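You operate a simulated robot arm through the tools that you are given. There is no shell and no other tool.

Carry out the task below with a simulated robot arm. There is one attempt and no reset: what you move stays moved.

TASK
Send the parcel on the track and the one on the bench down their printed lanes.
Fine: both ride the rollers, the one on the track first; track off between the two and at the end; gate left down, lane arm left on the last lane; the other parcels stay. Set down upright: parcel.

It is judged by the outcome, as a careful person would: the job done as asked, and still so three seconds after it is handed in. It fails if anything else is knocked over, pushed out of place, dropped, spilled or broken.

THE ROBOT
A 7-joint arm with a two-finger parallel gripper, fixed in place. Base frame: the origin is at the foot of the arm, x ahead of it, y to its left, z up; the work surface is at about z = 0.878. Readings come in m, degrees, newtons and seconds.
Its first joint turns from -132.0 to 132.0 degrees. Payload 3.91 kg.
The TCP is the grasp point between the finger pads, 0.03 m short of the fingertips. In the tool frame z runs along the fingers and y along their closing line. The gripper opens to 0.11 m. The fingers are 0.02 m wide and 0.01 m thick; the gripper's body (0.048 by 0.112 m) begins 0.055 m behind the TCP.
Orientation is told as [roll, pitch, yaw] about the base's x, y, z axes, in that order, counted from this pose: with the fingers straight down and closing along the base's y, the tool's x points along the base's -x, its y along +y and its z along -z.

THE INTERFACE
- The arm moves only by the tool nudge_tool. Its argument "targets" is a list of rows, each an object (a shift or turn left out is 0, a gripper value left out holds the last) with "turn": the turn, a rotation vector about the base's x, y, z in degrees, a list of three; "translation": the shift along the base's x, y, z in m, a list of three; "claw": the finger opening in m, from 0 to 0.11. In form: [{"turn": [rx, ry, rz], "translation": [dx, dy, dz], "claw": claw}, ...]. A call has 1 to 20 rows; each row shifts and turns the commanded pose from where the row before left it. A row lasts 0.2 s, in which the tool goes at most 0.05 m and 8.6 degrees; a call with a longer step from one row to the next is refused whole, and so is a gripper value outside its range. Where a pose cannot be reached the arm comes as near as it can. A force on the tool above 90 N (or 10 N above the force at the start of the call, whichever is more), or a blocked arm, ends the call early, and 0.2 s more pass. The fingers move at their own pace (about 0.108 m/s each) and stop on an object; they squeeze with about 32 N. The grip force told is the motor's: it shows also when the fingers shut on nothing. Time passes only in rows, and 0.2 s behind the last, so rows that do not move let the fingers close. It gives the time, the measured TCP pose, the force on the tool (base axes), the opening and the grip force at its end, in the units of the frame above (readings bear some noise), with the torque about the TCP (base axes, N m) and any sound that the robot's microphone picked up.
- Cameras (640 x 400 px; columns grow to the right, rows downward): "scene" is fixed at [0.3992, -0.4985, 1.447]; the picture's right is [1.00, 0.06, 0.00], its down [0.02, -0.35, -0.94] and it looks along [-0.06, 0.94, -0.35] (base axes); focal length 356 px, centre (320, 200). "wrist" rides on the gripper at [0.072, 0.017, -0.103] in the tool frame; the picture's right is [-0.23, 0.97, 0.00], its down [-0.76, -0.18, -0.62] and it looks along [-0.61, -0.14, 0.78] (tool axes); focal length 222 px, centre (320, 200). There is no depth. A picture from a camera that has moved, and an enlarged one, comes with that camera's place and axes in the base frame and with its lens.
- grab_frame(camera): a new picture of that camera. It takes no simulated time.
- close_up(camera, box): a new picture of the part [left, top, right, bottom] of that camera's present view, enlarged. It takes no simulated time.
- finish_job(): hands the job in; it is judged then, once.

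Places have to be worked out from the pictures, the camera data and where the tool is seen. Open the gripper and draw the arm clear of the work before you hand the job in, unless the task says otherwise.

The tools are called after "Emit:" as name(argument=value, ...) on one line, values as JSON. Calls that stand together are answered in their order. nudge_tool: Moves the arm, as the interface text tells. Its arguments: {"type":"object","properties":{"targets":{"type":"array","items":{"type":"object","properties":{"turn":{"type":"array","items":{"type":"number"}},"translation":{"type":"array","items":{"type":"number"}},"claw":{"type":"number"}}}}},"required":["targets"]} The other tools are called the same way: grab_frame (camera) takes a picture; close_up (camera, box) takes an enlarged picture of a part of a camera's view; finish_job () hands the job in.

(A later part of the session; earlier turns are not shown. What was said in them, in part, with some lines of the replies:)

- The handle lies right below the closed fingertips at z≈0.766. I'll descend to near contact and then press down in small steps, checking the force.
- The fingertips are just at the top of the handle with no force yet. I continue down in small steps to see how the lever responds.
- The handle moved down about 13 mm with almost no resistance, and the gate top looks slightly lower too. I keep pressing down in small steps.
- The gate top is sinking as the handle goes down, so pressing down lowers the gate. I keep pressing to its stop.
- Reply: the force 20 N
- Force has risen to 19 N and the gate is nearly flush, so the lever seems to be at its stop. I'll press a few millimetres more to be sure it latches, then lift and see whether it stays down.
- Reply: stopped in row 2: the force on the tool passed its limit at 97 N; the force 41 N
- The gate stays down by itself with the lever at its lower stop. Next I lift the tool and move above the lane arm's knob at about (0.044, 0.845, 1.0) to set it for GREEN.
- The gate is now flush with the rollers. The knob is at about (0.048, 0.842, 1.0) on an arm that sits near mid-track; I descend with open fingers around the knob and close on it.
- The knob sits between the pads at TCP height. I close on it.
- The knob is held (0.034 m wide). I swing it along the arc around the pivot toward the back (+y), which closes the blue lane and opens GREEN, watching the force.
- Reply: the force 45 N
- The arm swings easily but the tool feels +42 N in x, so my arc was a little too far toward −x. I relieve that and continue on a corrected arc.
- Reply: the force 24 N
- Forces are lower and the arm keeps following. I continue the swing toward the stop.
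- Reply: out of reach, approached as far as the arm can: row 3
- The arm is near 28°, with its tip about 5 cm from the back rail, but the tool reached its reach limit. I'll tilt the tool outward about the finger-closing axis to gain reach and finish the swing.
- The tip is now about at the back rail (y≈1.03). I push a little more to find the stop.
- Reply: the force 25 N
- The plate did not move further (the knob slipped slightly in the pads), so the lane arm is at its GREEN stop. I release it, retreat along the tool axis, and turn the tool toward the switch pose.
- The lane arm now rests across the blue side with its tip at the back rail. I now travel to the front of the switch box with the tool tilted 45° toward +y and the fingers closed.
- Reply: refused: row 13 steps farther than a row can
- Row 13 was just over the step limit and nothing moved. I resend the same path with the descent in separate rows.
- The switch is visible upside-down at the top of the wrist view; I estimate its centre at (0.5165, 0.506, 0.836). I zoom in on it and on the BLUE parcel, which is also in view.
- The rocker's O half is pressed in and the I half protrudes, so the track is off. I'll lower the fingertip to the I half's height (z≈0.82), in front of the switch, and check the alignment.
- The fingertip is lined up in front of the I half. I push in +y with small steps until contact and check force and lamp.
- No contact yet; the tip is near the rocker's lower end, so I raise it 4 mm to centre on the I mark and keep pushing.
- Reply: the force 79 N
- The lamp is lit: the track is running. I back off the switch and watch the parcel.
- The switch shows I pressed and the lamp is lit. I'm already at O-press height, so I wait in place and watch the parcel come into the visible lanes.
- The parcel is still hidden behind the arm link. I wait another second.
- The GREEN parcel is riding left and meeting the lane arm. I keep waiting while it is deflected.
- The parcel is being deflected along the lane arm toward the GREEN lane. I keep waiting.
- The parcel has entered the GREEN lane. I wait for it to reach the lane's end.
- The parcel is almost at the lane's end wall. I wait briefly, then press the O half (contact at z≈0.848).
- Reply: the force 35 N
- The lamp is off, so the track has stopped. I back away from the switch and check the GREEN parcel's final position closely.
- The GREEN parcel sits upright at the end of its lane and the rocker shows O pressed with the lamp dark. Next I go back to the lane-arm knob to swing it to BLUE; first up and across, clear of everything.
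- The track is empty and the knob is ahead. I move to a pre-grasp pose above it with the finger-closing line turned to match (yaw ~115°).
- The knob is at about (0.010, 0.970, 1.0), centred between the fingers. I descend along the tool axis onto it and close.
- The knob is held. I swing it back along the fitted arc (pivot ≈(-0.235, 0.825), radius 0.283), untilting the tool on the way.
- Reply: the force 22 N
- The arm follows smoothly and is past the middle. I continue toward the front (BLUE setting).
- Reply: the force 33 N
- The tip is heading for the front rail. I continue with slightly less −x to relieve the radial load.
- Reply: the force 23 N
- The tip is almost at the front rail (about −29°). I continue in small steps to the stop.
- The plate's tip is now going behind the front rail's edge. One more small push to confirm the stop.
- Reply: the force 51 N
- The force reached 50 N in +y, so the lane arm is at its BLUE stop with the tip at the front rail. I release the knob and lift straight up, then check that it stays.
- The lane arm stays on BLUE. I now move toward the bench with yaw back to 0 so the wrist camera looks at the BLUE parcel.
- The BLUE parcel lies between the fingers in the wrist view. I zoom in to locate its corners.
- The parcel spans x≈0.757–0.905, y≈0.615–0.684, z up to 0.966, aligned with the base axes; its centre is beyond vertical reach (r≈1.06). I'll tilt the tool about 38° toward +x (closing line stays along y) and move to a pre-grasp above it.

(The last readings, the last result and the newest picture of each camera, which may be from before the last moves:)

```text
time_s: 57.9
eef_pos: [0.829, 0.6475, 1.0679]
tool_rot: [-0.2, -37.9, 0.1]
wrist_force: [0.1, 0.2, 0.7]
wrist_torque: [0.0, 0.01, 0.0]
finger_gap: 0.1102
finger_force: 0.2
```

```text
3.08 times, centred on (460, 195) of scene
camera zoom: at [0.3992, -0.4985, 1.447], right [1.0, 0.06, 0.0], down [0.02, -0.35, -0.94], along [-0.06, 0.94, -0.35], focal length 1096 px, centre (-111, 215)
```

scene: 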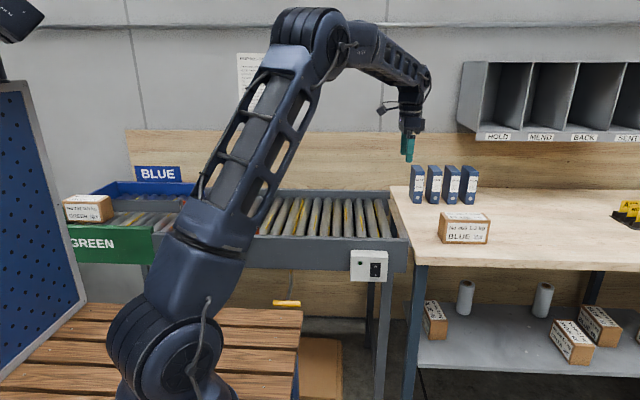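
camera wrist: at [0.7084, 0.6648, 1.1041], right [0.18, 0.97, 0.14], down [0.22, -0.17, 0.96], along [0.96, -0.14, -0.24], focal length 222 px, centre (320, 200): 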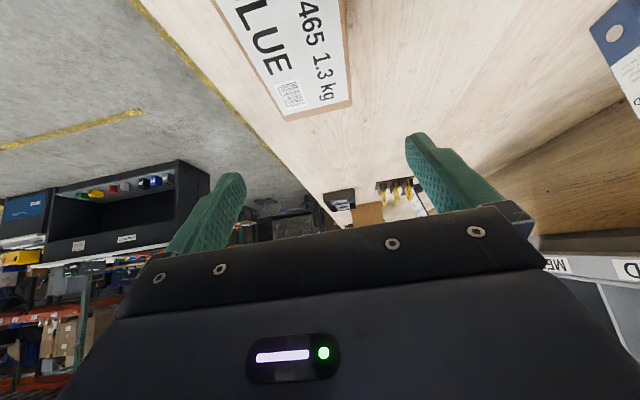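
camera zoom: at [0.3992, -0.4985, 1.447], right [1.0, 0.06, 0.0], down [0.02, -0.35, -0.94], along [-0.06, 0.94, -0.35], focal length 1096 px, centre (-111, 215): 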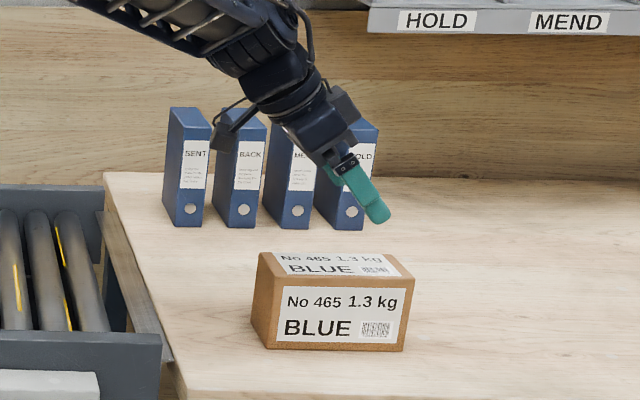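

With the 38° tilt the TCP reaches (0.829, 0.648, 1.068), centred over the parcel (y 0.614–0.680). I descend straight down to z≈0.952 with the fingers open on both sides.

Emit:
nudge_tool(targets=[{"translation": [0, 0, -0.035]}, {"translation": [0, 0, -0.035]}, {"translation": [0, 0, -0.03]}, {"translation": [0, 0, -0.015]}])

Emit:
grab_frame(camera="wrist")

Emit:
close_up(camera="scene", box=[400, 160, 520, 260])

```text
time_s: 58.9
eef_pos: [0.829, 0.6482, 0.9498]
tool_rot: [-0.1, -37.9, 0.2]
wrist_force: [-0.3, -1.0, 2.0]
wrist_torque: [-0.01, 0.01, 0.01]
finger_gap: 0.1097
finger_force: 0.1
```

```text
taken
camera wrist: at [0.7081, 0.6656, 0.9878], right [0.18, 0.97, 0.14], down [0.22, -0.18, 0.96], along [0.96, -0.14, -0.24], focal length 222 px, centre (320, 200)
```

wrist: 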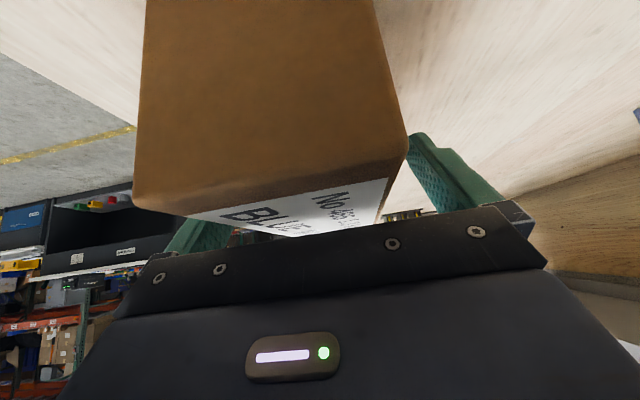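

```text
4.00 times, centred on (460, 210) of scene
camera zoom: at [0.3992, -0.4985, 1.447], right [1.0, 0.06, 0.0], down [0.02, -0.35, -0.94], along [-0.06, 0.94, -0.35], focal length 1425 px, centre (-240, 160)
```

zoom: 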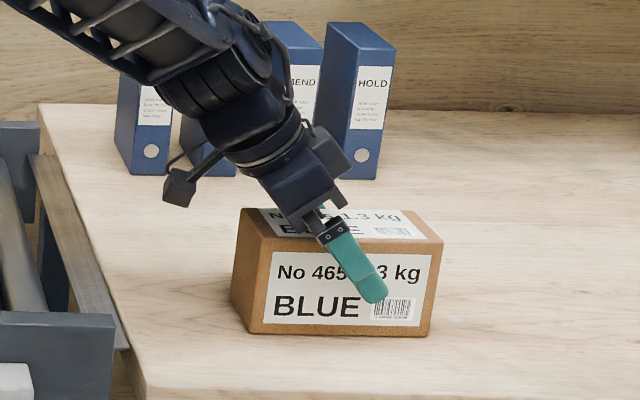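

The fingers straddle the parcel with the palm clear of its top. I close the gripper.

Emit:
nudge_tool(targets=[{"claw": 0.0}, {}, {}])

```text
time_s: 59.7
eef_pos: [0.8284, 0.6475, 0.9514]
tool_rot: [-0.2, -37.9, 0.2]
wrist_force: [0.7, -3.3, -0.2]
wrist_torque: [0.15, -0.33, 0.02]
finger_gap: 0.0698
finger_force: 31.8
```

It holds the parcel at 0.070 m width. I lift gently a few centimetres and check that it hangs level.

Emit:
nudge_tool(targets=[{"translation": [0, 0, 0.01]}, {"translation": [0, 0, 0.015]}, {"translation": [0, 0, 0.02]}, {}])

Emit:
close_up(camera="scene", box=[400, 150, 520, 250])

Emit:
grab_frame(camera="wrist")

```text
time_s: 60.7
eef_pos: [0.8287, 0.6505, 1.0047]
tool_rot: [0.5, -38.4, 0.2]
wrist_force: [4.0, 20.0, 44.4]
wrist_torque: [0.3, -0.22, 0.2]
finger_gap: 0.0276
finger_force: 32.1
```

```text
4.00 times, centred on (460, 200) of scene
camera zoom: at [0.3992, -0.4985, 1.447], right [1.0, 0.06, 0.0], down [0.02, -0.35, -0.94], along [-0.06, 0.94, -0.35], focal length 1425 px, centre (-240, 200)
```

zoom: 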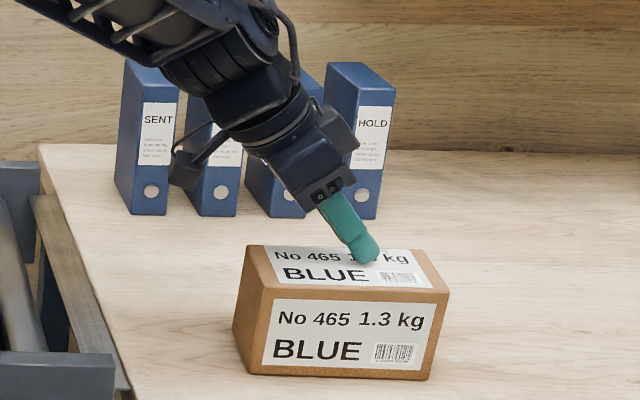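

```text
taken
camera wrist: at [0.7077, 0.667, 1.0405], right [0.17, 0.97, 0.15], down [0.21, -0.18, 0.96], along [0.96, -0.14, -0.24], focal length 222 px, centre (320, 200)
```

wrist: 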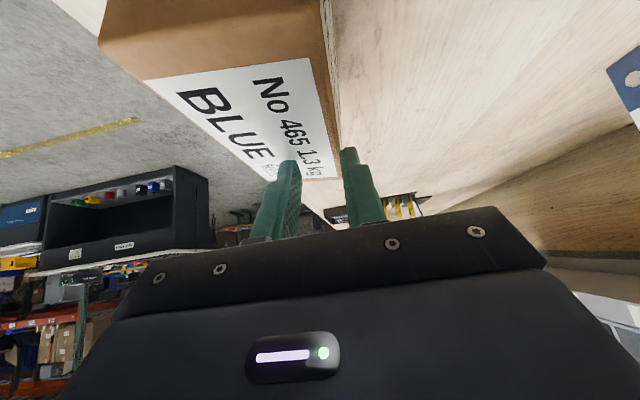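

The parcel slipped out of the pads during the lift and is still on the bench, with the fingertips now over its top. I open the fingers and rise straight up before reassessing.

Emit:
nudge_tool(targets=[{"claw": 0.11, "translation": [0, 0, 0.012]}, {"translation": [0, 0, 0.03]}, {"translation": [0, 0, 0.03]}, {}])

Emit:
grab_frame(camera="wrist")

Emit:
close_up(camera="scene", box=[400, 150, 520, 250])

```text
time_s: 61.7
eef_pos: [0.8292, 0.6478, 1.0696]
tool_rot: [-0.2, -37.9, 0.2]
wrist_force: [0.0, 1.5, -0.2]
wrist_torque: [0.0, 0.02, -0.03]
finger_gap: 0.11
finger_force: 0.0
```

```text
taken
camera wrist: at [0.7078, 0.666, 1.1065], right [0.18, 0.97, 0.14], down [0.22, -0.17, 0.96], along [0.96, -0.14, -0.24], focal length 222 px, centre (320, 200)
```

wrist: 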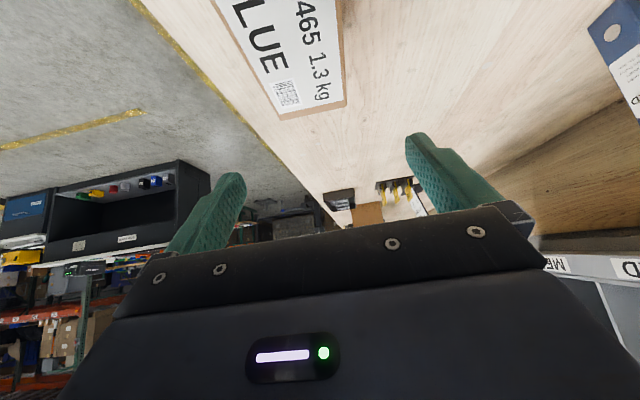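

```text
4.00 times, centred on (460, 200) of scene
camera zoom: at [0.3992, -0.4985, 1.447], right [1.0, 0.06, 0.0], down [0.02, -0.35, -0.94], along [-0.06, 0.94, -0.35], focal length 1425 px, centre (-240, 200)
```

zoom: 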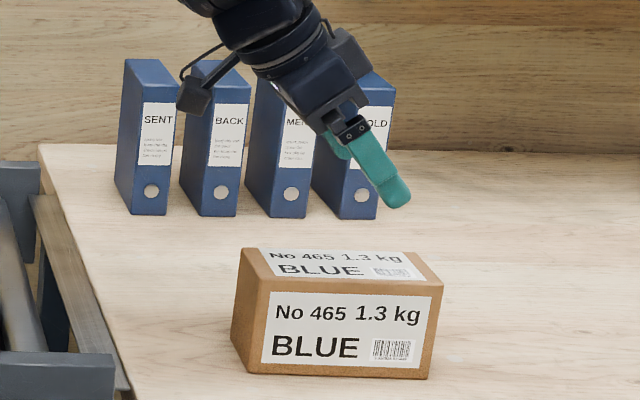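

The parcel is essentially where it was, upright. I'll regrip slightly deeper at the same tilt, let the grip settle longer, and test with a tiny lift while reading the force.

Emit:
nudge_tool(targets=[{"translation": [-0.002, -0.002, -0.035]}, {"translation": [0, 0, -0.035]}, {"translation": [0, 0, -0.03]}, {"translation": [0, 0, -0.02]}, {"translation": [0, 0, -0.004]}, {"claw": 0.0}, {}, {}, {}, {}])

Emit:
nudge_tool(targets=[{"translation": [0, 0, 0.003]}, {}])

Emit:
close_up(camera="scene", box=[420, 180, 500, 250])

Emit:
grab_frame(camera="wrist")

```text
time_s: 63.9
eef_pos: [0.8259, 0.6447, 0.9451]
tool_rot: [-0.2, -38.0, 0.2]
wrist_force: [3.9, -4.0, -0.7]
wrist_torque: [-0.39, -0.36, -0.1]
finger_gap: 0.0699
finger_force: 32.5
```

```text
time_s: 64.5
eef_pos: [0.8254, 0.6467, 0.9462]
tool_rot: [-0.2, -37.9, 0.2]
wrist_force: [-0.7, -0.2, -12.9]
wrist_torque: [0.01, 0.0, 0.03]
finger_gap: 0.07
finger_force: 32.3
```

```text
5.71 times, centred on (460, 215) of scene
camera zoom: at [0.3992, -0.4985, 1.447], right [1.0, 0.06, 0.0], down [0.02, -0.35, -0.94], along [-0.06, 0.94, -0.35], focal length 2036 px, centre (-480, 114)
```

zoom: 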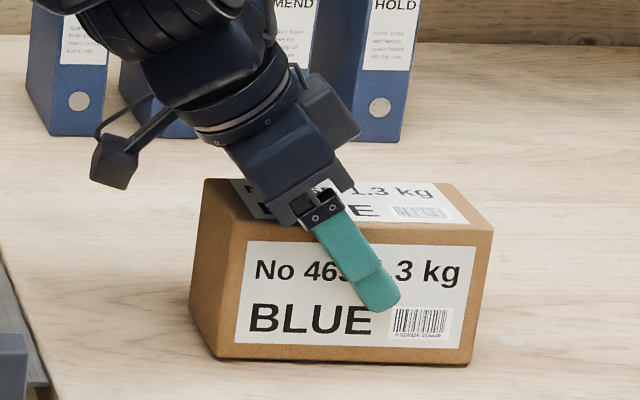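

```text
taken
camera wrist: at [0.7052, 0.6639, 0.9836], right [0.18, 0.97, 0.14], down [0.22, -0.17, 0.96], along [0.96, -0.14, -0.24], focal length 222 px, centre (320, 200)
```

wrist: 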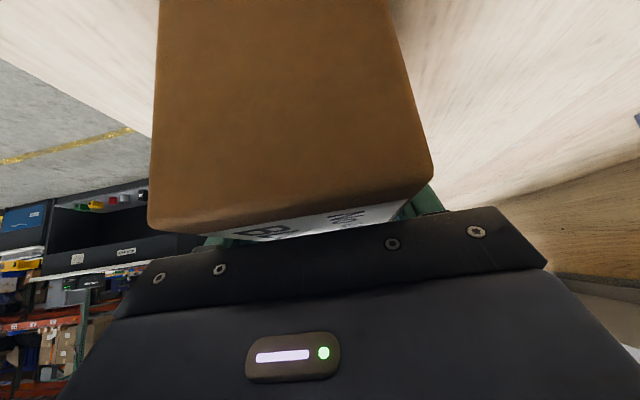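

The tool now carries 12.9 N — exactly the parcel's weight — so the grip does hold, though evidently with little margin for acceleration. I lift very slowly and check for slip.

Emit:
nudge_tool(targets=[{"translation": [0, 0, 0.002]}, {"translation": [0, 0, 0.003]}, {"translation": [0, 0, 0.003]}, {"translation": [0, 0, 0.003]}, {"translation": [0, 0, 0.002]}, {}])

Emit:
close_up(camera="scene", box=[420, 180, 500, 250])

Emit:
grab_frame(camera="wrist")

```text
time_s: 65.9
eef_pos: [0.825, 0.6482, 0.9607]
tool_rot: [-0.1, -37.9, 0.2]
wrist_force: [-0.3, -1.1, -12.2]
wrist_torque: [0.02, -0.02, 0.0]
finger_gap: 0.07
finger_force: 32.2
```

```text
5.71 times, centred on (460, 215) of scene
camera zoom: at [0.3992, -0.4985, 1.447], right [1.0, 0.06, 0.0], down [0.02, -0.35, -0.94], along [-0.06, 0.94, -0.35], focal length 2036 px, centre (-480, 114)
```

zoom: 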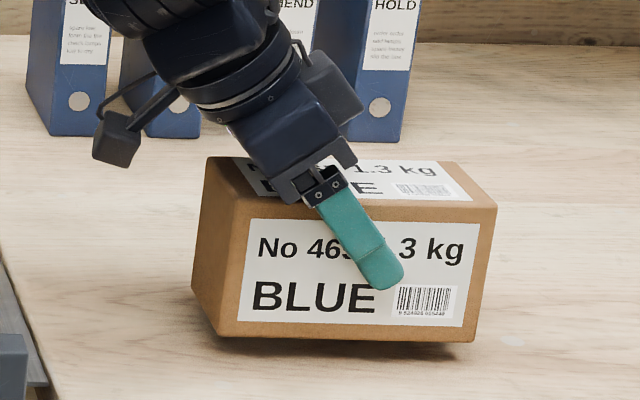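

```text
taken
camera wrist: at [0.7054, 0.6647, 0.9975], right [0.18, 0.97, 0.14], down [0.22, -0.17, 0.96], along [0.96, -0.14, -0.24], focal length 222 px, centre (320, 200)
```

wrist: 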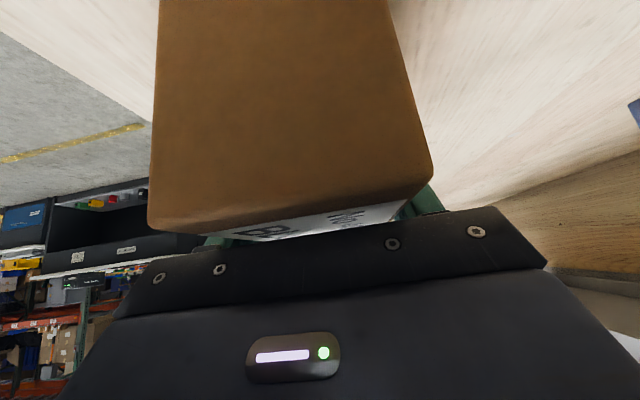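

The parcel is up 15 mm, level, with no slip in the pads. I continue lifting with gentle ramps.

Emit:
nudge_tool(targets=[{"translation": [0, 0, 0.002]}, {"translation": [0, 0, 0.003]}, {"translation": [0, 0, 0.004]}, {"translation": [0, 0, 0.005]}, {"translation": [0, 0, 0.006]}, {"translation": [0, 0, 0.006]}, {"translation": [0, 0, 0.006]}, {"translation": [0, 0, 0.006]}, {"translation": [0, 0, 0.006]}, {"translation": [0, 0, 0.006]}, {"translation": [0, 0, 0.006]}, {"translation": [0, 0, 0.006]}, {"translation": [0, 0, 0.005]}, {"translation": [0, 0, 0.004]}, {"translation": [0, 0, 0.003]}, {"translation": [0, 0, 0.002]}, {}])

Emit:
grab_frame(camera="wrist")

Emit:
grab_frame(camera="scene")

```text
time_s: 69.5
eef_pos: [0.8274, 0.6473, 1.0367]
tool_rot: [-0.2, -37.9, 0.2]
wrist_force: [0.0, 0.5, -13.0]
wrist_torque: [0.02, -0.01, -0.03]
finger_gap: 0.0703
finger_force: 31.9
```

```text
taken
camera wrist: at [0.706, 0.6646, 1.0747], right [0.18, 0.97, 0.14], down [0.22, -0.17, 0.96], along [0.96, -0.14, -0.24], focal length 222 px, centre (320, 200)
```

wrist: 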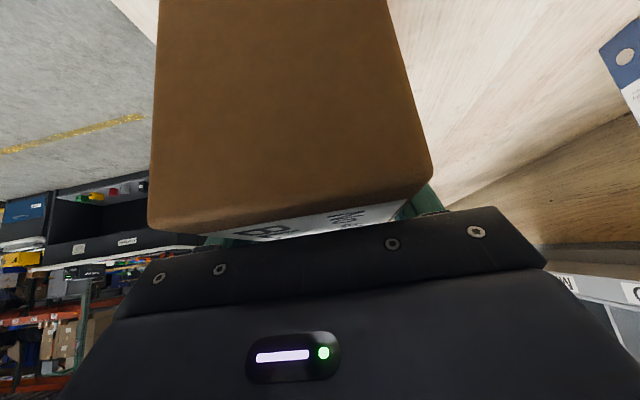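

```text
taken
```

scene: 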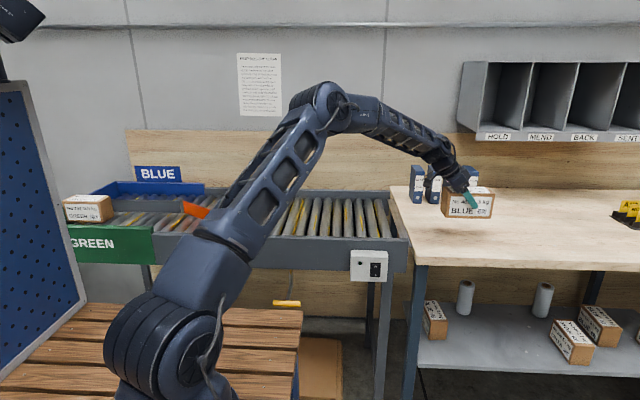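

The parcel hangs steady with its bottom at about z=0.97, clear of the rails. I carry it toward the track in gentle ramps, keeping the same tool orientation.

Emit:
nudge_tool(targets=[{"translation": [-0.0037, 0.0016, 0]}, {"translation": [-0.0073, 0.0032, 0]}, {"translation": [-0.011, 0.0048, 0]}, {"translation": [-0.0146, 0.0064, 0]}, {"translation": [-0.0183, 0.0081, 0]}, {"translation": [-0.022, 0.0097, 0]}, {"translation": [-0.022, 0.0097, 0]}, {"translation": [-0.022, 0.0097, 0]}, {"translation": [-0.022, 0.0097, 0]}, {"translation": [-0.022, 0.0097, 0]}, {"translation": [-0.022, 0.0097, 0]}, {"translation": [-0.022, 0.0097, 0]}, {"translation": [-0.022, 0.0097, 0]}, {"translation": [-0.022, 0.0097, 0]}, {"translation": [-0.0183, 0.0081, 0]}, {"translation": [-0.0146, 0.0064, 0]}, {"translation": [-0.011, 0.0048, 0]}, {"translation": [-0.0073, 0.0032, 0]}, {"translation": [-0.0037, 0.0016, 0]}, {}])

Emit:
grab_frame(camera="wrist")

Emit:
grab_frame(camera="scene")

```text
time_s: 73.7
eef_pos: [0.518, 0.7834, 1.0372]
tool_rot: [-0.3, -37.9, 0.2]
wrist_force: [-0.3, -0.1, -12.1]
wrist_torque: [0.02, 0.06, -0.02]
finger_gap: 0.07
finger_force: 31.8
```

```text
taken
camera wrist: at [0.3983, 0.8004, 1.0733], right [0.18, 0.97, 0.14], down [0.22, -0.17, 0.96], along [0.96, -0.14, -0.24], focal length 222 px, centre (320, 200)
```

wrist: 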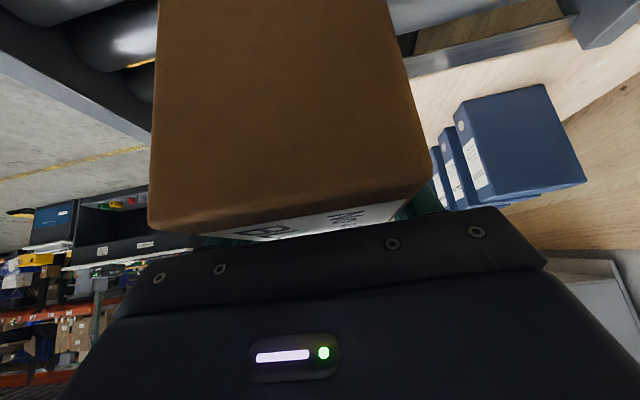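

```text
taken
```

scene: 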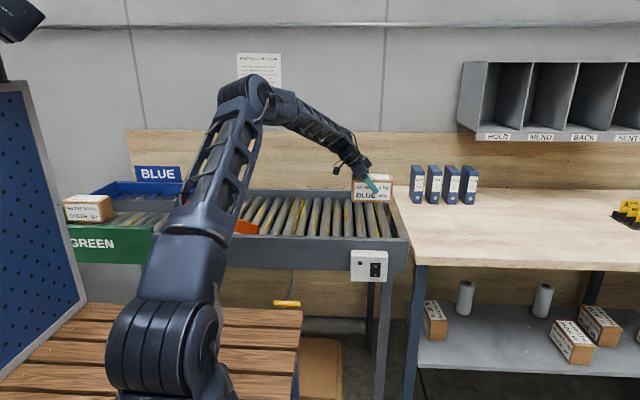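

Still held firmly, now over the right end of the track. I finish the transfer to about (0.40, 0.835).

Emit:
nudge_tool(targets=[{"translation": [-0.0037, 0.0016, 0]}, {"translation": [-0.0073, 0.0032, 0]}, {"translation": [-0.011, 0.0048, 0]}, {"translation": [-0.0146, 0.0064, 0]}, {"translation": [-0.0156, 0.0069, 0]}, {"translation": [-0.0156, 0.0069, 0]}, {"translation": [-0.0146, 0.0064, 0]}, {"translation": [-0.0146, 0.0064, 0]}, {"translation": [-0.011, 0.0048, 0]}, {"translation": [-0.0073, 0.0032, 0]}, {"translation": [-0.0037, 0.0016, 0]}, {}])

Emit:
grab_frame(camera="wrist")

Emit:
close_up(camera="scene", box=[220, 150, 420, 280])

```text
time_s: 76.3
eef_pos: [0.3992, 0.8349, 1.0366]
tool_rot: [-0.4, -37.8, 0.2]
wrist_force: [0.7, 0.3, -12.5]
wrist_torque: [-0.02, -0.01, 0.0]
finger_gap: 0.0699
finger_force: 32.1
```

```text
taken
camera wrist: at [0.2792, 0.8523, 1.0737], right [0.18, 0.97, 0.14], down [0.22, -0.17, 0.96], along [0.96, -0.14, -0.24], focal length 222 px, centre (320, 200)
```

wrist: 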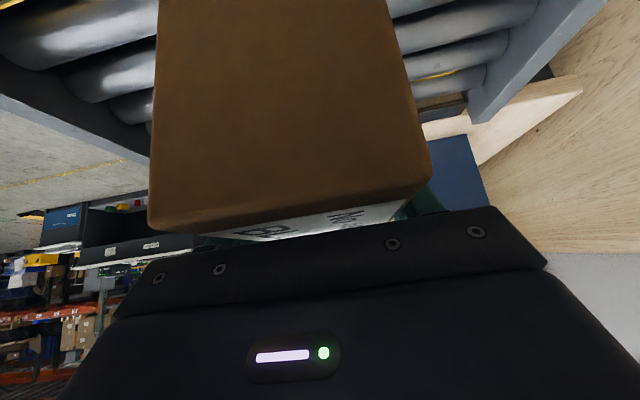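

```text
3.08 times, centred on (320, 215) of scene
camera zoom: at [0.3992, -0.4985, 1.447], right [1.0, 0.06, 0.0], down [0.02, -0.35, -0.94], along [-0.06, 0.94, -0.35], focal length 1096 px, centre (320, 154)
```

zoom: 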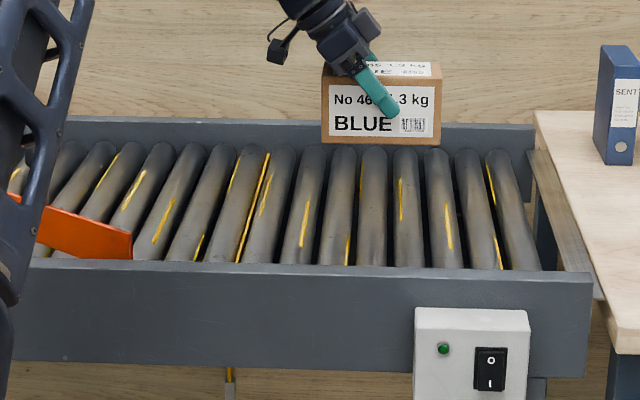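

The parcel is level over the track; I lower it gently to just above the rollers.

Emit:
nudge_tool(targets=[{"translation": [0, 0, -0.002]}, {"translation": [0, 0, -0.004]}, {"translation": [0, 0, -0.006]}, {"translation": [0, 0, -0.006]}, {"translation": [0, 0, -0.006]}, {"translation": [0, 0, -0.006]}, {"translation": [0, 0, -0.006]}, {"translation": [0, 0, -0.006]}, {"translation": [0, 0, -0.006]}, {"translation": [0, 0, -0.006]}, {"translation": [0, 0, -0.005]}, {"translation": [0, 0, -0.004]}, {"translation": [0, 0, -0.003]}, {"translation": [0, 0, -0.002]}, {}])

Emit:
close_up(camera="scene", box=[280, 160, 400, 250])

```text
time_s: 79.5
eef_pos: [0.399, 0.8353, 0.9692]
tool_rot: [-0.3, -37.9, 0.2]
wrist_force: [-0.2, -0.7, -13.1]
wrist_torque: [0.0, 0.0, 0.0]
finger_gap: 0.0698
finger_force: 31.7
```

```text
4.44 times, centred on (340, 205) of scene
camera zoom: at [0.3992, -0.4985, 1.447], right [1.0, 0.06, 0.0], down [0.02, -0.35, -0.94], along [-0.06, 0.94, -0.35], focal length 1584 px, centre (231, 178)
```

zoom: 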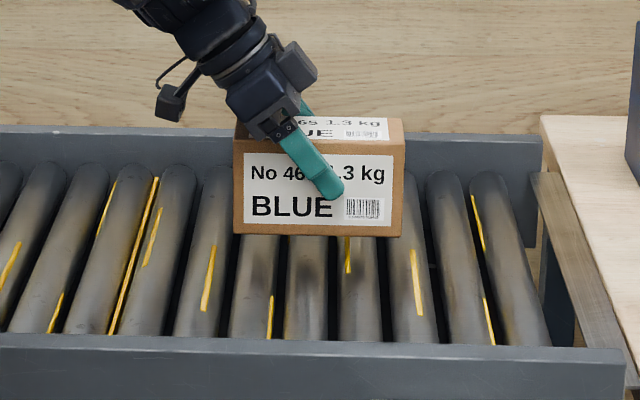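

The parcel is about a centimetre or two above the rollers. I go down in 2–3 mm steps until the weight transfers.

Emit:
nudge_tool(targets=[{"translation": [0, 0, -0.002]}, {"translation": [0, 0, -0.003]}, {"translation": [0, 0, -0.003]}, {"translation": [0, 0, -0.002]}, {}])

```text
time_s: 80.7
eef_pos: [0.4003, 0.8356, 0.959]
tool_rot: [-0.2, -37.9, 0.3]
wrist_force: [-0.1, 0.6, -12.7]
wrist_torque: [-0.01, -0.03, -0.03]
finger_gap: 0.0698
finger_force: 31.3
```

The full weight is still on the tool at z=0.959. I continue down slowly.

Emit:
nudge_tool(targets=[{"translation": [0, 0, -0.002]}, {"translation": [0, 0, -0.002]}, {"translation": [0, 0, -0.002]}, {}])

Emit:
close_up(camera="scene", box=[280, 160, 400, 250])

```text
time_s: 81.7
eef_pos: [0.3994, 0.8363, 0.9527]
tool_rot: [-0.3, -37.9, 0.2]
wrist_force: [-0.3, -0.2, -13.7]
wrist_torque: [-0.02, 0.0, -0.02]
finger_gap: 0.0702
finger_force: 32.4
```

```text
4.44 times, centred on (340, 205) of scene
camera zoom: at [0.3992, -0.4985, 1.447], right [1.0, 0.06, 0.0], down [0.02, -0.35, -0.94], along [-0.06, 0.94, -0.35], focal length 1584 px, centre (231, 178)
```

zoom: 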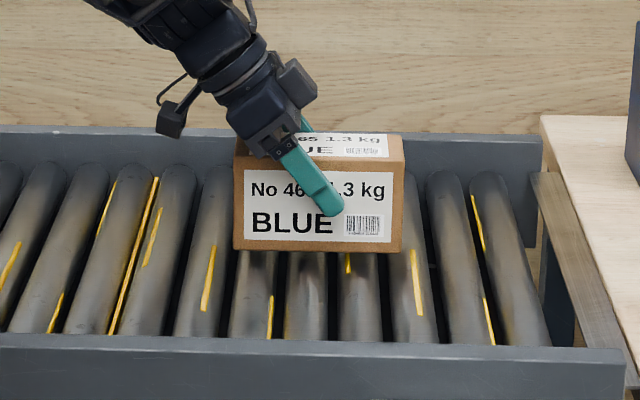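

Weight is still all on the tool; by the picture the parcel's bottom is only several millimetres above the rollers. I keep lowering in 2 mm steps.

Emit:
nudge_tool(targets=[{"translation": [0, 0, -0.002]}, {"translation": [0, 0, -0.002]}, {"translation": [0, 0, -0.002]}, {}])

```text
time_s: 82.7
eef_pos: [0.3999, 0.8356, 0.9475]
tool_rot: [-0.2, -37.9, 0.1]
wrist_force: [0.7, -0.8, -13.1]
wrist_torque: [0.0, -0.03, 0.01]
finger_gap: 0.07
finger_force: 32.2
```

Still hanging freely at z=0.9475. I continue slowly.

Emit:
nudge_tool(targets=[{"translation": [0, 0, -0.002]}, {"translation": [0, 0, -0.002]}, {"translation": [0, 0, -0.002]}, {}])

Emit:
close_up(camera="scene", box=[280, 160, 400, 250])

Emit:
grab_frame(camera="wrist")

```text
time_s: 83.7
eef_pos: [0.3983, 0.8359, 0.9436]
tool_rot: [-0.1, -38.0, 0.1]
wrist_force: [3.6, -5.3, 6.7]
wrist_torque: [0.38, 1.13, 0.24]
finger_gap: 0.0699
finger_force: 31.9
```

```text
4.44 times, centred on (340, 205) of scene
camera zoom: at [0.3992, -0.4985, 1.447], right [1.0, 0.06, 0.0], down [0.02, -0.35, -0.94], along [-0.06, 0.94, -0.35], focal length 1584 px, centre (231, 178)
```

zoom: 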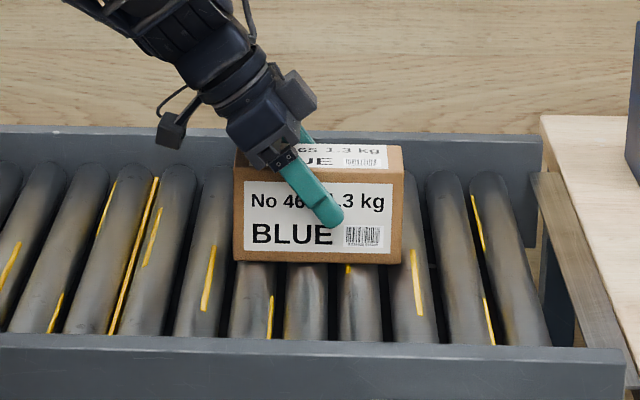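

```text
taken
camera wrist: at [0.2792, 0.8528, 0.9796], right [0.18, 0.97, 0.14], down [0.22, -0.18, 0.96], along [0.96, -0.14, -0.24], focal length 222 px, centre (320, 200)
```

wrist: 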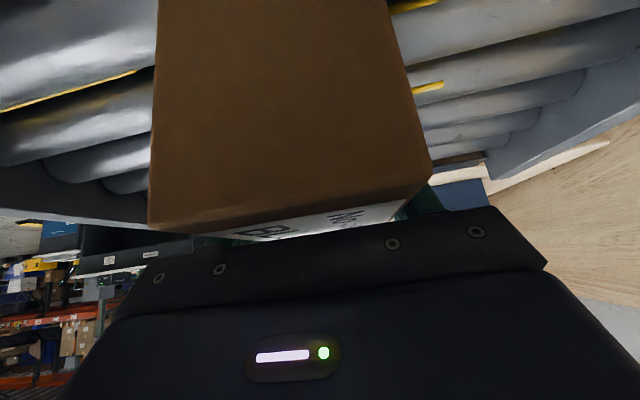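

The weight has transferred to the rollers (force +7 N). I open the fingers and check the parcel stays put.

Emit:
nudge_tool(targets=[{"translation": [0, 0, 0.001]}, {"claw": 0.11}, {}, {}])

Emit:
nudge_tool(targets=[{"translation": [0, 0, 0.01]}, {"translation": [0, 0, 0.03]}, {"translation": [0, 0, 0.04]}, {"translation": [0, 0, 0.04]}, {"translation": [0, 0, 0.04]}])

Emit:
close_up(camera="scene", box=[220, 150, 420, 290])

Emit:
grab_frame(camera="wrist")

```text
time_s: 84.7
eef_pos: [0.3997, 0.836, 0.9415]
tool_rot: [-0.2, -37.9, 0.3]
wrist_force: [0.0, -0.2, 0.8]
wrist_torque: [-0.01, -0.02, -0.02]
finger_gap: 0.1101
finger_force: 0.1
```

```text
time_s: 85.9
eef_pos: [0.401, 0.8377, 1.1017]
tool_rot: [-0.3, -38.0, 0.4]
wrist_force: [-0.1, -0.5, 0.1]
wrist_torque: [-0.02, -0.01, 0.02]
finger_gap: 0.11
finger_force: 0.0
```

```text
2.86 times, centred on (320, 220) of scene
camera zoom: at [0.3992, -0.4985, 1.447], right [1.0, 0.06, 0.0], down [0.02, -0.35, -0.94], along [-0.06, 0.94, -0.35], focal length 1018 px, centre (320, 143)
```

zoom: 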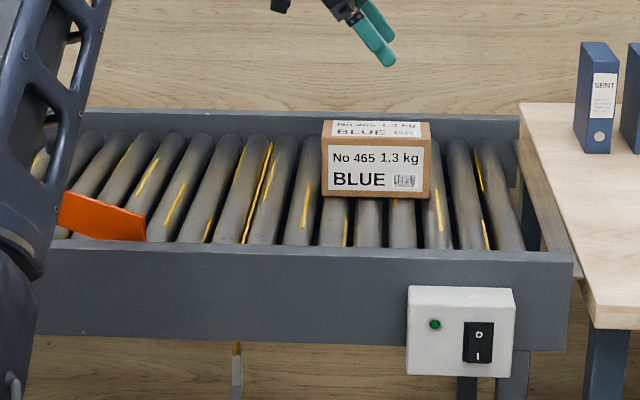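

```text
taken
camera wrist: at [0.2801, 0.854, 1.1387], right [0.18, 0.97, 0.14], down [0.22, -0.17, 0.96], along [0.96, -0.14, -0.24], focal length 222 px, centre (320, 200)
```

wrist: 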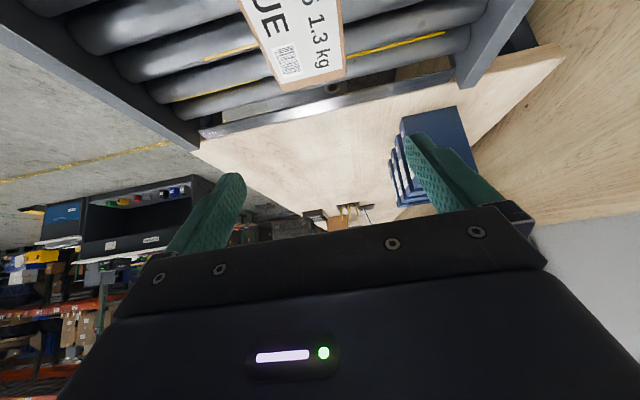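

The BLUE parcel stands upright on the rollers, the gate is down and the lane arm is on BLUE. I now move to the switch, returning the tool to the same pressing pose as before.

Emit:
nudge_tool(targets=[{"translation": [0, -0.03, 0.01], "turn": [0, 7.6, 0]}, {"translation": [0, -0.03, 0.01], "turn": [0, 7.6, 0]}, {"translation": [0, -0.03, 0.01], "turn": [0, 7.6, 0]}, {"translation": [0, -0.03, 0.01], "turn": [0, 7.6, 0]}, {"translation": [0, -0.03, 0.01], "turn": [0, 7.6, 0], "claw": 0.0}, {"translation": [0.0097, -0.024, 0], "turn": [0, 0, 7.5]}, {"translation": [0.0097, -0.024, 0], "turn": [0, 0, 7.5]}, {"translation": [0.0097, -0.024, 0], "turn": [0, 0, 7.5]}, {"translation": [0.0097, -0.024, 0], "turn": [0, 0, 7.5]}, {"translation": [0.0097, -0.024, 0], "turn": [0, 0, 7.5]}, {"translation": [0.0097, -0.024, 0], "turn": [0, 0, 7.5]}, {"translation": [0.0097, -0.024, 0], "turn": [0, 0, 7.5]}, {"translation": [0.0097, -0.024, 0], "turn": [0, 0, 7.5]}, {"translation": [0.0097, -0.024, 0], "turn": [0, 0, 7.5]}, {"translation": [0.0097, -0.024, 0], "turn": [0, 0, 7.5]}, {"translation": [0.0097, -0.024, 0], "turn": [0, 0, 7.5]}, {"translation": [0.0097, -0.024, 0], "turn": [0, 0, 7.5]}, {"turn": [7.5, 0, 0]}, {"turn": [7.5, 0, 0]}, {"turn": [7.5, 0, 0]}])

Emit:
nudge_tool(targets=[{"turn": [7.5, 0, 0]}, {"turn": [7.5, 0, 0]}, {"turn": [7.5, 0, 0]}, {"translation": [0, 0, -0.04]}, {"translation": [0, 0, -0.04]}, {"translation": [0, 0, -0.04]}])

Emit:
grab_frame(camera="wrist")

Emit:
grab_frame(camera="scene")

```text
time_s: 90.1
eef_pos: [0.516, 0.3976, 1.1515]
tool_rot: [-0.2, -22.5, 90.2]
wrist_force: [-1.0, 0.2, -0.6]
wrist_torque: [0.01, -0.02, 0.04]
finger_gap: 0.0001
finger_force: 31.7
```

```text
time_s: 91.5
eef_pos: [0.5146, 0.3977, 1.0334]
tool_rot: [-0.3, -45.1, 90.3]
wrist_force: [0.3, 0.1, 0.6]
wrist_torque: [-0.01, -0.01, -0.05]
finger_gap: 0.0001
finger_force: 31.9
```

```text
taken
camera wrist: at [0.4985, 0.2734, 1.0546], right [-0.97, 0.16, 0.16], down [0.17, 0.1, 0.98], along [0.14, 0.98, -0.12], focal length 222 px, centre (320, 200)
```

wrist: 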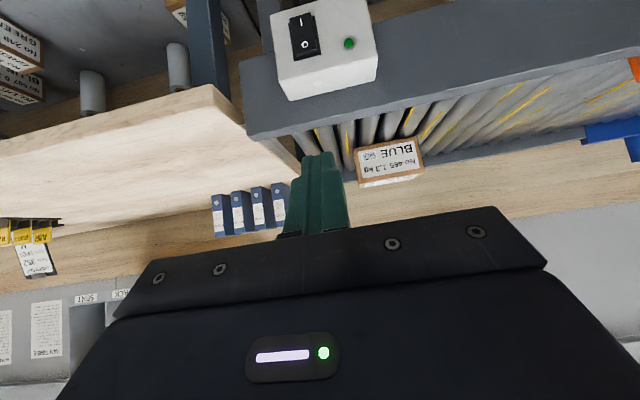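

```text
taken
```

scene: 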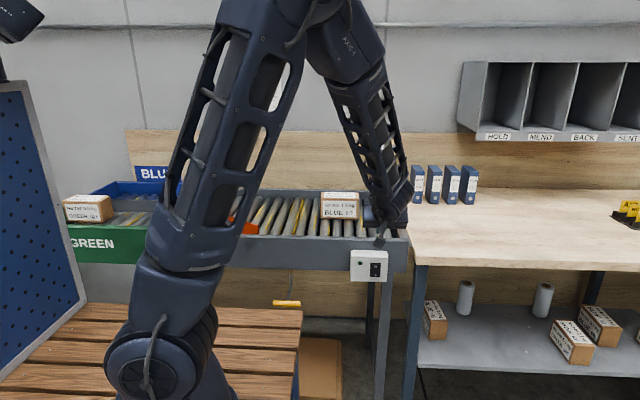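

Same pose as the earlier switch press. I descend in front of the I half.

Emit:
nudge_tool(targets=[{"translation": [0.002, 0, -0.042]}, {"translation": [0.002, 0, -0.042]}, {"translation": [0, 0, -0.042]}, {"translation": [0, 0, -0.042]}, {"translation": [0, 0.02, -0.03]}, {"translation": [0, 0.03, 0]}, {}])

Emit:
close_up(camera="wrist", box=[260, 100, 460, 240])

```text
time_s: 93.1
eef_pos: [0.5201, 0.4477, 0.8348]
tool_rot: [-0.2, -45.0, 90.3]
wrist_force: [-0.2, 0.4, 0.2]
wrist_torque: [-0.01, -0.03, 0.05]
finger_gap: 0.0
finger_force: 32.0
```

```text
2.86 times, centred on (360, 170) of wrist
camera zoom: at [0.5027, 0.3233, 0.8573], right [-0.97, 0.16, 0.16], down [0.17, 0.1, 0.98], along [0.14, 0.98, -0.12], focal length 635 px, centre (206, 286)
```

zoom: 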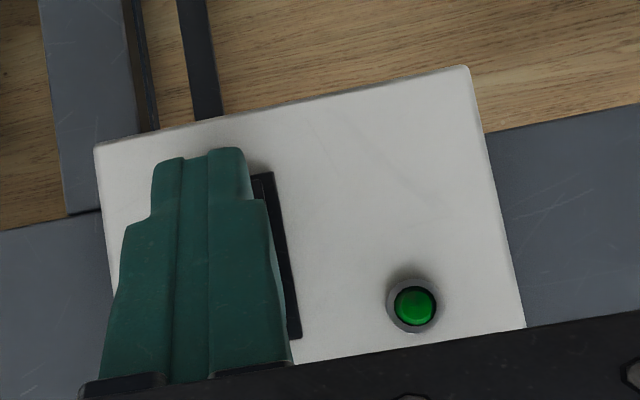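

The fingertip is aligned with the I half again. I press in as before until the lamp lights, then back off.

Emit:
nudge_tool(targets=[{"translation": [-0.001, 0.012, 0]}, {"translation": [0, 0.01, 0]}, {"translation": [0, 0.005, 0]}, {"translation": [0, 0.004, 0]}, {"translation": [0, 0.004, 0]}])

Emit:
close_up(camera="wrist", box=[260, 100, 460, 240])

```text
time_s: 94.3
eef_pos: [0.5173, 0.4772, 0.8341]
tool_rot: [-0.2, -44.8, 90.0]
wrist_force: [-4.1, -39.7, 5.8]
wrist_torque: [-0.42, 0.05, 0.16]
finger_gap: 0.0
finger_force: 31.5
```

```text
2.86 times, centred on (360, 170) of wrist
camera zoom: at [0.5022, 0.3544, 0.8563], right [-0.97, 0.16, 0.16], down [0.18, 0.1, 0.98], along [0.14, 0.98, -0.13], focal length 635 px, centre (206, 286)
```

zoom: 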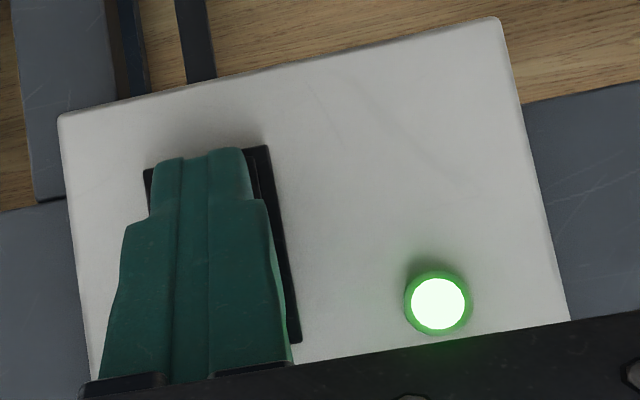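

The lamp is lit, the track is running. I back off to the O-press height and watch the parcel.

Emit:
nudge_tool(targets=[{"translation": [0, -0.02, 0.003]}, {"translation": [0, -0.018, 0.01]}, {"translation": [0, 0, 0.015]}, {}, {}, {}])

Emit:
close_up(camera="scene", box=[50, 150, 400, 290])

```text
time_s: 95.7
eef_pos: [0.5189, 0.4426, 0.863]
tool_rot: [-0.2, -44.9, 90.2]
wrist_force: [0.7, -0.2, -0.2]
wrist_torque: [0.01, -0.02, 0.01]
finger_gap: 0.0001
finger_force: 31.9
```

```text
1.83 times, centred on (225, 220) of scene
camera zoom: at [0.3992, -0.4985, 1.447], right [1.0, 0.06, 0.0], down [0.02, -0.35, -0.94], along [-0.06, 0.94, -0.35], focal length 652 px, centre (494, 163)
```

zoom: 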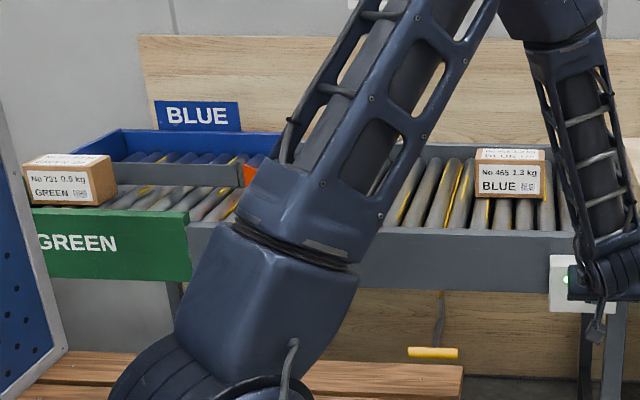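

The BLUE parcel is moving left. I wait and keep watching.

Emit:
nudge_tool(targets=[{}, {}, {}, {}, {}])

Emit:
close_up(camera="scene", box=[50, 150, 400, 290])

```text
time_s: 96.9
eef_pos: [0.5188, 0.4445, 0.8624]
tool_rot: [-0.3, -44.9, 90.2]
wrist_force: [0.8, -1.0, 0.4]
wrist_torque: [0.0, 0.0, 0.0]
finger_gap: 0.0
finger_force: 31.8
```

```text
1.83 times, centred on (225, 220) of scene
camera zoom: at [0.3992, -0.4985, 1.447], right [1.0, 0.06, 0.0], down [0.02, -0.35, -0.94], along [-0.06, 0.94, -0.35], focal length 652 px, centre (494, 163)
```

zoom: 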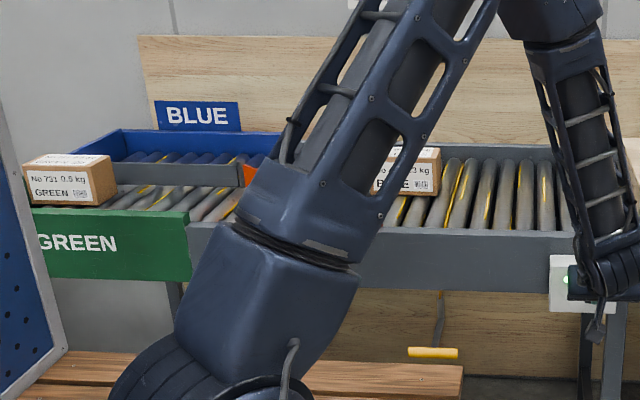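

It has passed over the lowered gate and goes behind the arm link. I keep waiting in steps.

Emit:
nudge_tool(targets=[{}, {}, {}, {}, {}, {}, {}])

Emit:
close_up(camera="scene", box=[50, 150, 400, 290])

```text
time_s: 98.5
eef_pos: [0.5181, 0.4442, 0.8632]
tool_rot: [-0.2, -44.9, 90.2]
wrist_force: [-0.8, -0.2, 0.4]
wrist_torque: [-0.01, 0.01, -0.03]
finger_gap: 0.0002
finger_force: 32.2
```

```text
1.83 times, centred on (225, 220) of scene
camera zoom: at [0.3992, -0.4985, 1.447], right [1.0, 0.06, 0.0], down [0.02, -0.35, -0.94], along [-0.06, 0.94, -0.35], focal length 652 px, centre (494, 163)
```

zoom: 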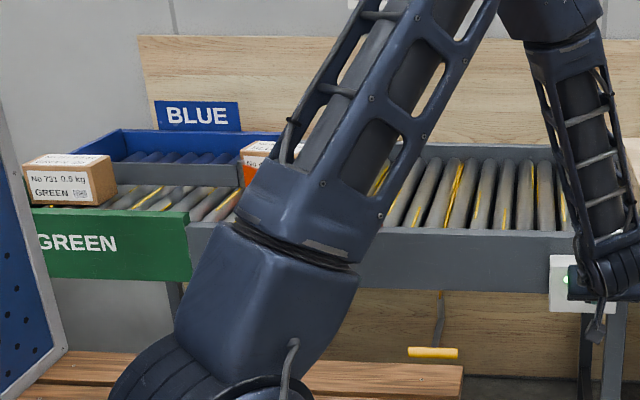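

The parcel is behind the lane arm and entering the BLUE lane. I keep waiting for it to reach the lane's end.

Emit:
nudge_tool(targets=[{}, {}, {}, {}, {}])

Emit:
close_up(camera="scene", box=[50, 150, 400, 290])

```text
time_s: 99.7
eef_pos: [0.518, 0.4438, 0.8625]
tool_rot: [-0.2, -44.8, 90.2]
wrist_force: [0.3, -0.2, -0.5]
wrist_torque: [-0.01, 0.01, 0.0]
finger_gap: 0.0001
finger_force: 32.0
```

```text
1.83 times, centred on (225, 220) of scene
camera zoom: at [0.3992, -0.4985, 1.447], right [1.0, 0.06, 0.0], down [0.02, -0.35, -0.94], along [-0.06, 0.94, -0.35], focal length 652 px, centre (494, 163)
```

zoom: 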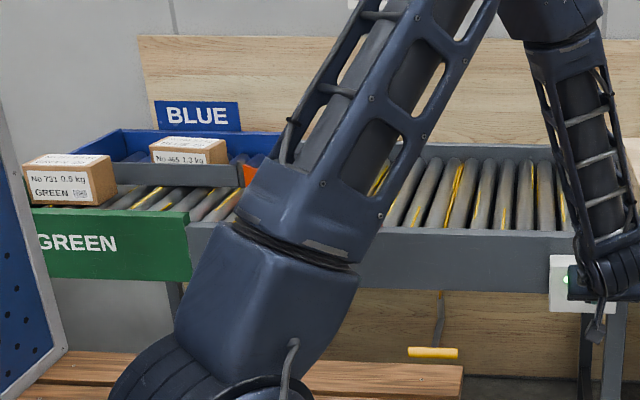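

The BLUE parcel is riding along the BLUE lane. I give it about another second to reach the end wall, then press O.

Emit:
nudge_tool(targets=[{}, {}, {}, {}, {}])

Emit:
close_up(camera="scene", box=[50, 150, 400, 290])

```text
time_s: 100.9
eef_pos: [0.5192, 0.4439, 0.8624]
tool_rot: [-0.2, -44.9, 90.2]
wrist_force: [-0.1, -0.5, 0.6]
wrist_torque: [-0.02, -0.02, 0.0]
finger_gap: 0.0
finger_force: 31.8
```

```text
1.83 times, centred on (225, 220) of scene
camera zoom: at [0.3992, -0.4985, 1.447], right [1.0, 0.06, 0.0], down [0.02, -0.35, -0.94], along [-0.06, 0.94, -0.35], focal length 652 px, centre (494, 163)
```

zoom: 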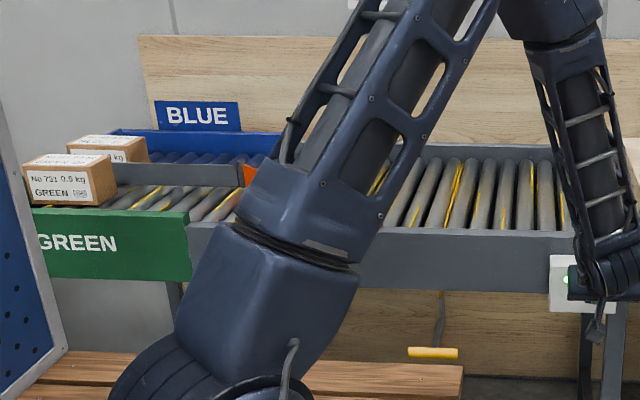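

The BLUE parcel has reached the end of its lane. I press O to stop the track.

Emit:
nudge_tool(targets=[{"translation": [-0.001, 0.024, 0]}, {"translation": [0, 0.006, 0]}, {"translation": [0, 0.004, 0]}, {"translation": [0, 0.004, 0]}])

Emit:
close_up(camera="wrist", box=[260, 80, 460, 240])

Emit:
close_up(camera="scene", box=[50, 150, 250, 290])

```text
time_s: 101.9
eef_pos: [0.5173, 0.4791, 0.8634]
tool_rot: [-0.2, -44.8, 90.1]
wrist_force: [-7.4, -30.4, 11.4]
wrist_torque: [-0.11, -0.1, 0.24]
finger_gap: 0.0001
finger_force: 32.2
```

```text
2.50 times, centred on (360, 160) of wrist
camera zoom: at [0.5008, 0.3561, 0.8851], right [-0.97, 0.16, 0.16], down [0.17, 0.1, 0.98], along [0.14, 0.98, -0.13], focal length 555 px, centre (220, 300)
```

zoom: 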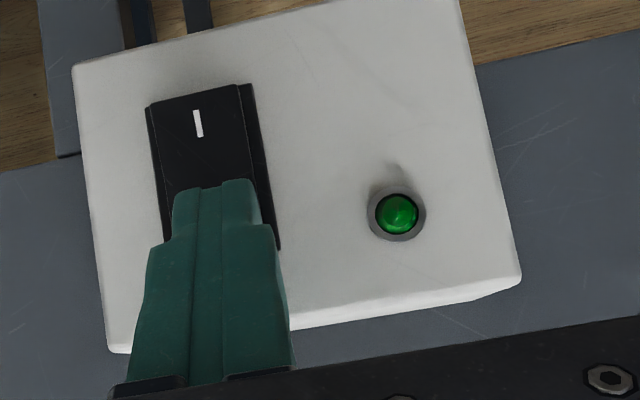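

```text
2.86 times, centred on (150, 220) of scene
camera zoom: at [0.3992, -0.4985, 1.447], right [1.0, 0.06, 0.0], down [0.02, -0.35, -0.94], along [-0.06, 0.94, -0.35], focal length 1018 px, centre (806, 143)
```

zoom: 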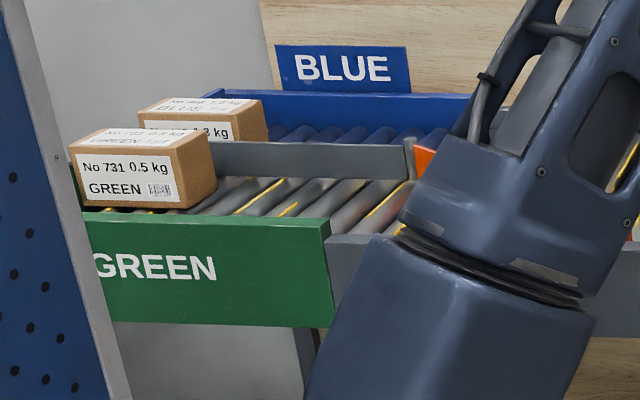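

The lamp is dark and both parcels sit at the ends of their lanes. I back away from the switch, rise, untilt and open the gripper.

Emit:
nudge_tool(targets=[{"translation": [0, -0.02, 0]}, {"translation": [0, -0.03, 0]}, {"translation": [0, -0.03, 0.01]}, {"translation": [0, 0, 0.045]}, {"translation": [0, 0, 0.045]}, {"translation": [0, 0, 0.045]}, {"translation": [0, 0, 0.045]}, {"translation": [0, 0, 0.045]}, {"translation": [0, 0, 0.045], "claw": 0.11}, {"translation": [0, 0.02, 0.02], "turn": [-7.5, 0, 0]}, {"translation": [-0.02, 0.02, 0.02], "turn": [-7.5, 0, 0]}, {"translation": [-0.02, 0.03, 0], "turn": [-7.5, 0, 0]}, {"translation": [-0.02, 0.03, 0], "turn": [-7.5, 0, 0]}, {"translation": [-0.02, 0.03, 0], "turn": [-7.5, 0, 0]}, {"translation": [-0.02, 0.03, 0], "turn": [-7.5, 0, 0]}])

Emit:
grab_frame(camera="scene")

Emit:
grab_frame(camera="wrist")

Emit:
close_up(camera="scene", box=[50, 150, 250, 290])

Emit:
close_up(camera="scene", box=[220, 170, 420, 310])

```text
time_s: 105.1
eef_pos: [0.4168, 0.5612, 1.1836]
tool_rot: [-0.2, 0.1, 90.1]
wrist_force: [1.5, 0.1, 0.5]
wrist_torque: [0.06, 0.05, 0.0]
finger_gap: 0.1099
finger_force: 0.1
```

```text
taken
```

scene: 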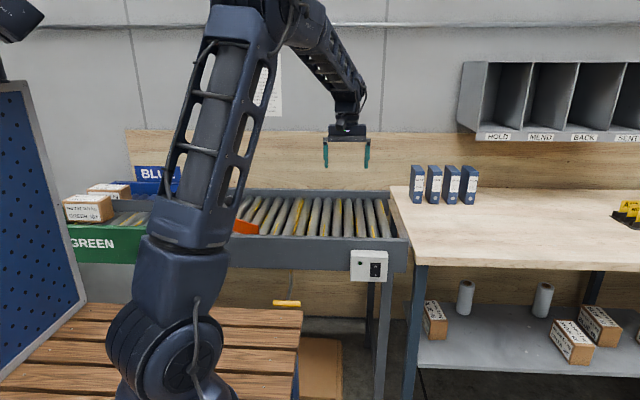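

```text
taken
camera wrist: at [0.4009, 0.4898, 1.2866], right [-0.97, 0.23, 0.0], down [0.17, 0.76, 0.62], along [0.14, 0.61, -0.78], focal length 222 px, centre (320, 200)
```

wrist: 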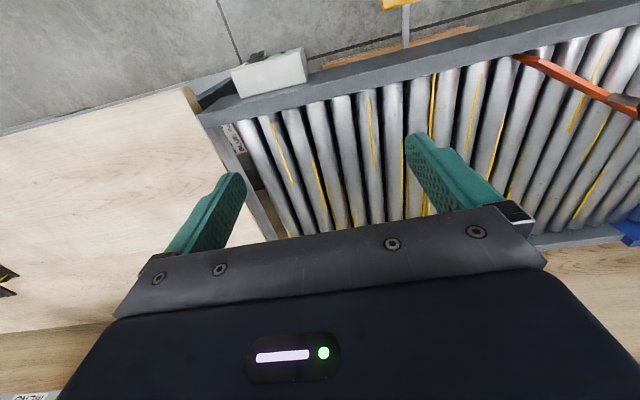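

```text
2.86 times, centred on (150, 220) of scene
camera zoom: at [0.3992, -0.4985, 1.447], right [1.0, 0.06, 0.0], down [0.02, -0.35, -0.94], along [-0.06, 0.94, -0.35], focal length 1018 px, centre (806, 143)
```

zoom: 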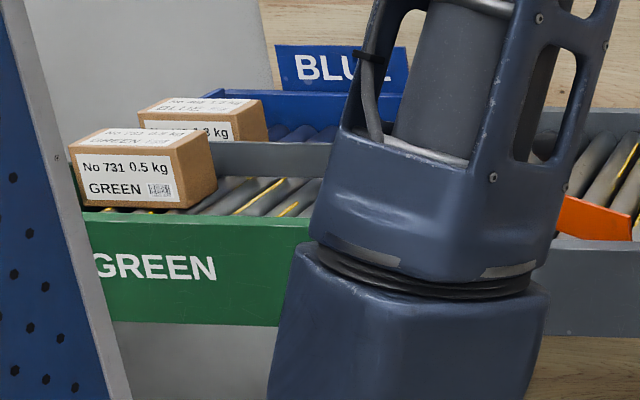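

```text
2.86 times, centred on (320, 240) of scene
camera zoom: at [0.3992, -0.4985, 1.447], right [1.0, 0.06, 0.0], down [0.02, -0.35, -0.94], along [-0.06, 0.94, -0.35], focal length 1018 px, centre (320, 86)
```

zoom: 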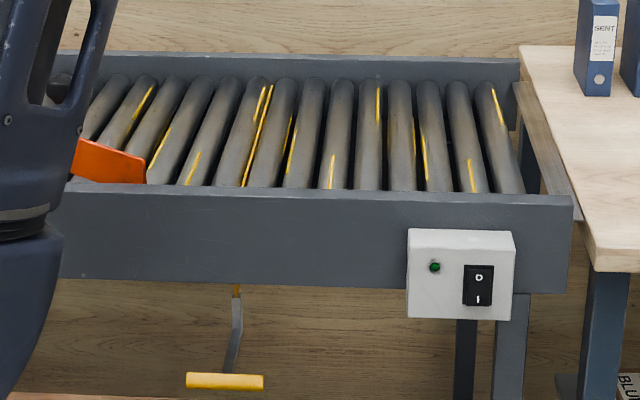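

The last pictures show the track off with O pressed and the lamp dark, and the gate flush with the rollers. The lane arm is on BLUE, both parcels stand in their own lanes, the shelf parcels are untouched, and the arm is clear with the gripper open. I hand the job in.

Emit:
finish_job()

```text
The job is handed in.
```

I sent both parcels down their printed lanes and handed the job in. I don't know yet how it was judged.

- **Order:** the GREEN parcel (No 731) rode the rollers first. I switched the track off, set the lane arm to BLUE and put the BLUE parcel (No 465) upright on the rollers. It rode down second.
- **Final state:** the track is off with the lamp dark, and the gate is down. The lane arm is on BLUE. Both parcels stand at the ends of their lanes.
- **One slip:** on the first try at lifting the BLUE parcel, it slipped out of the fingers. It stayed upright on the bench and moved at most a few millimetres. I gripped it again and lifted more slowly, and it held.
- **Everything else:** the shelf parcels and the binders look unmoved in the last pictures. The arm is clear of the work with the gripper open.
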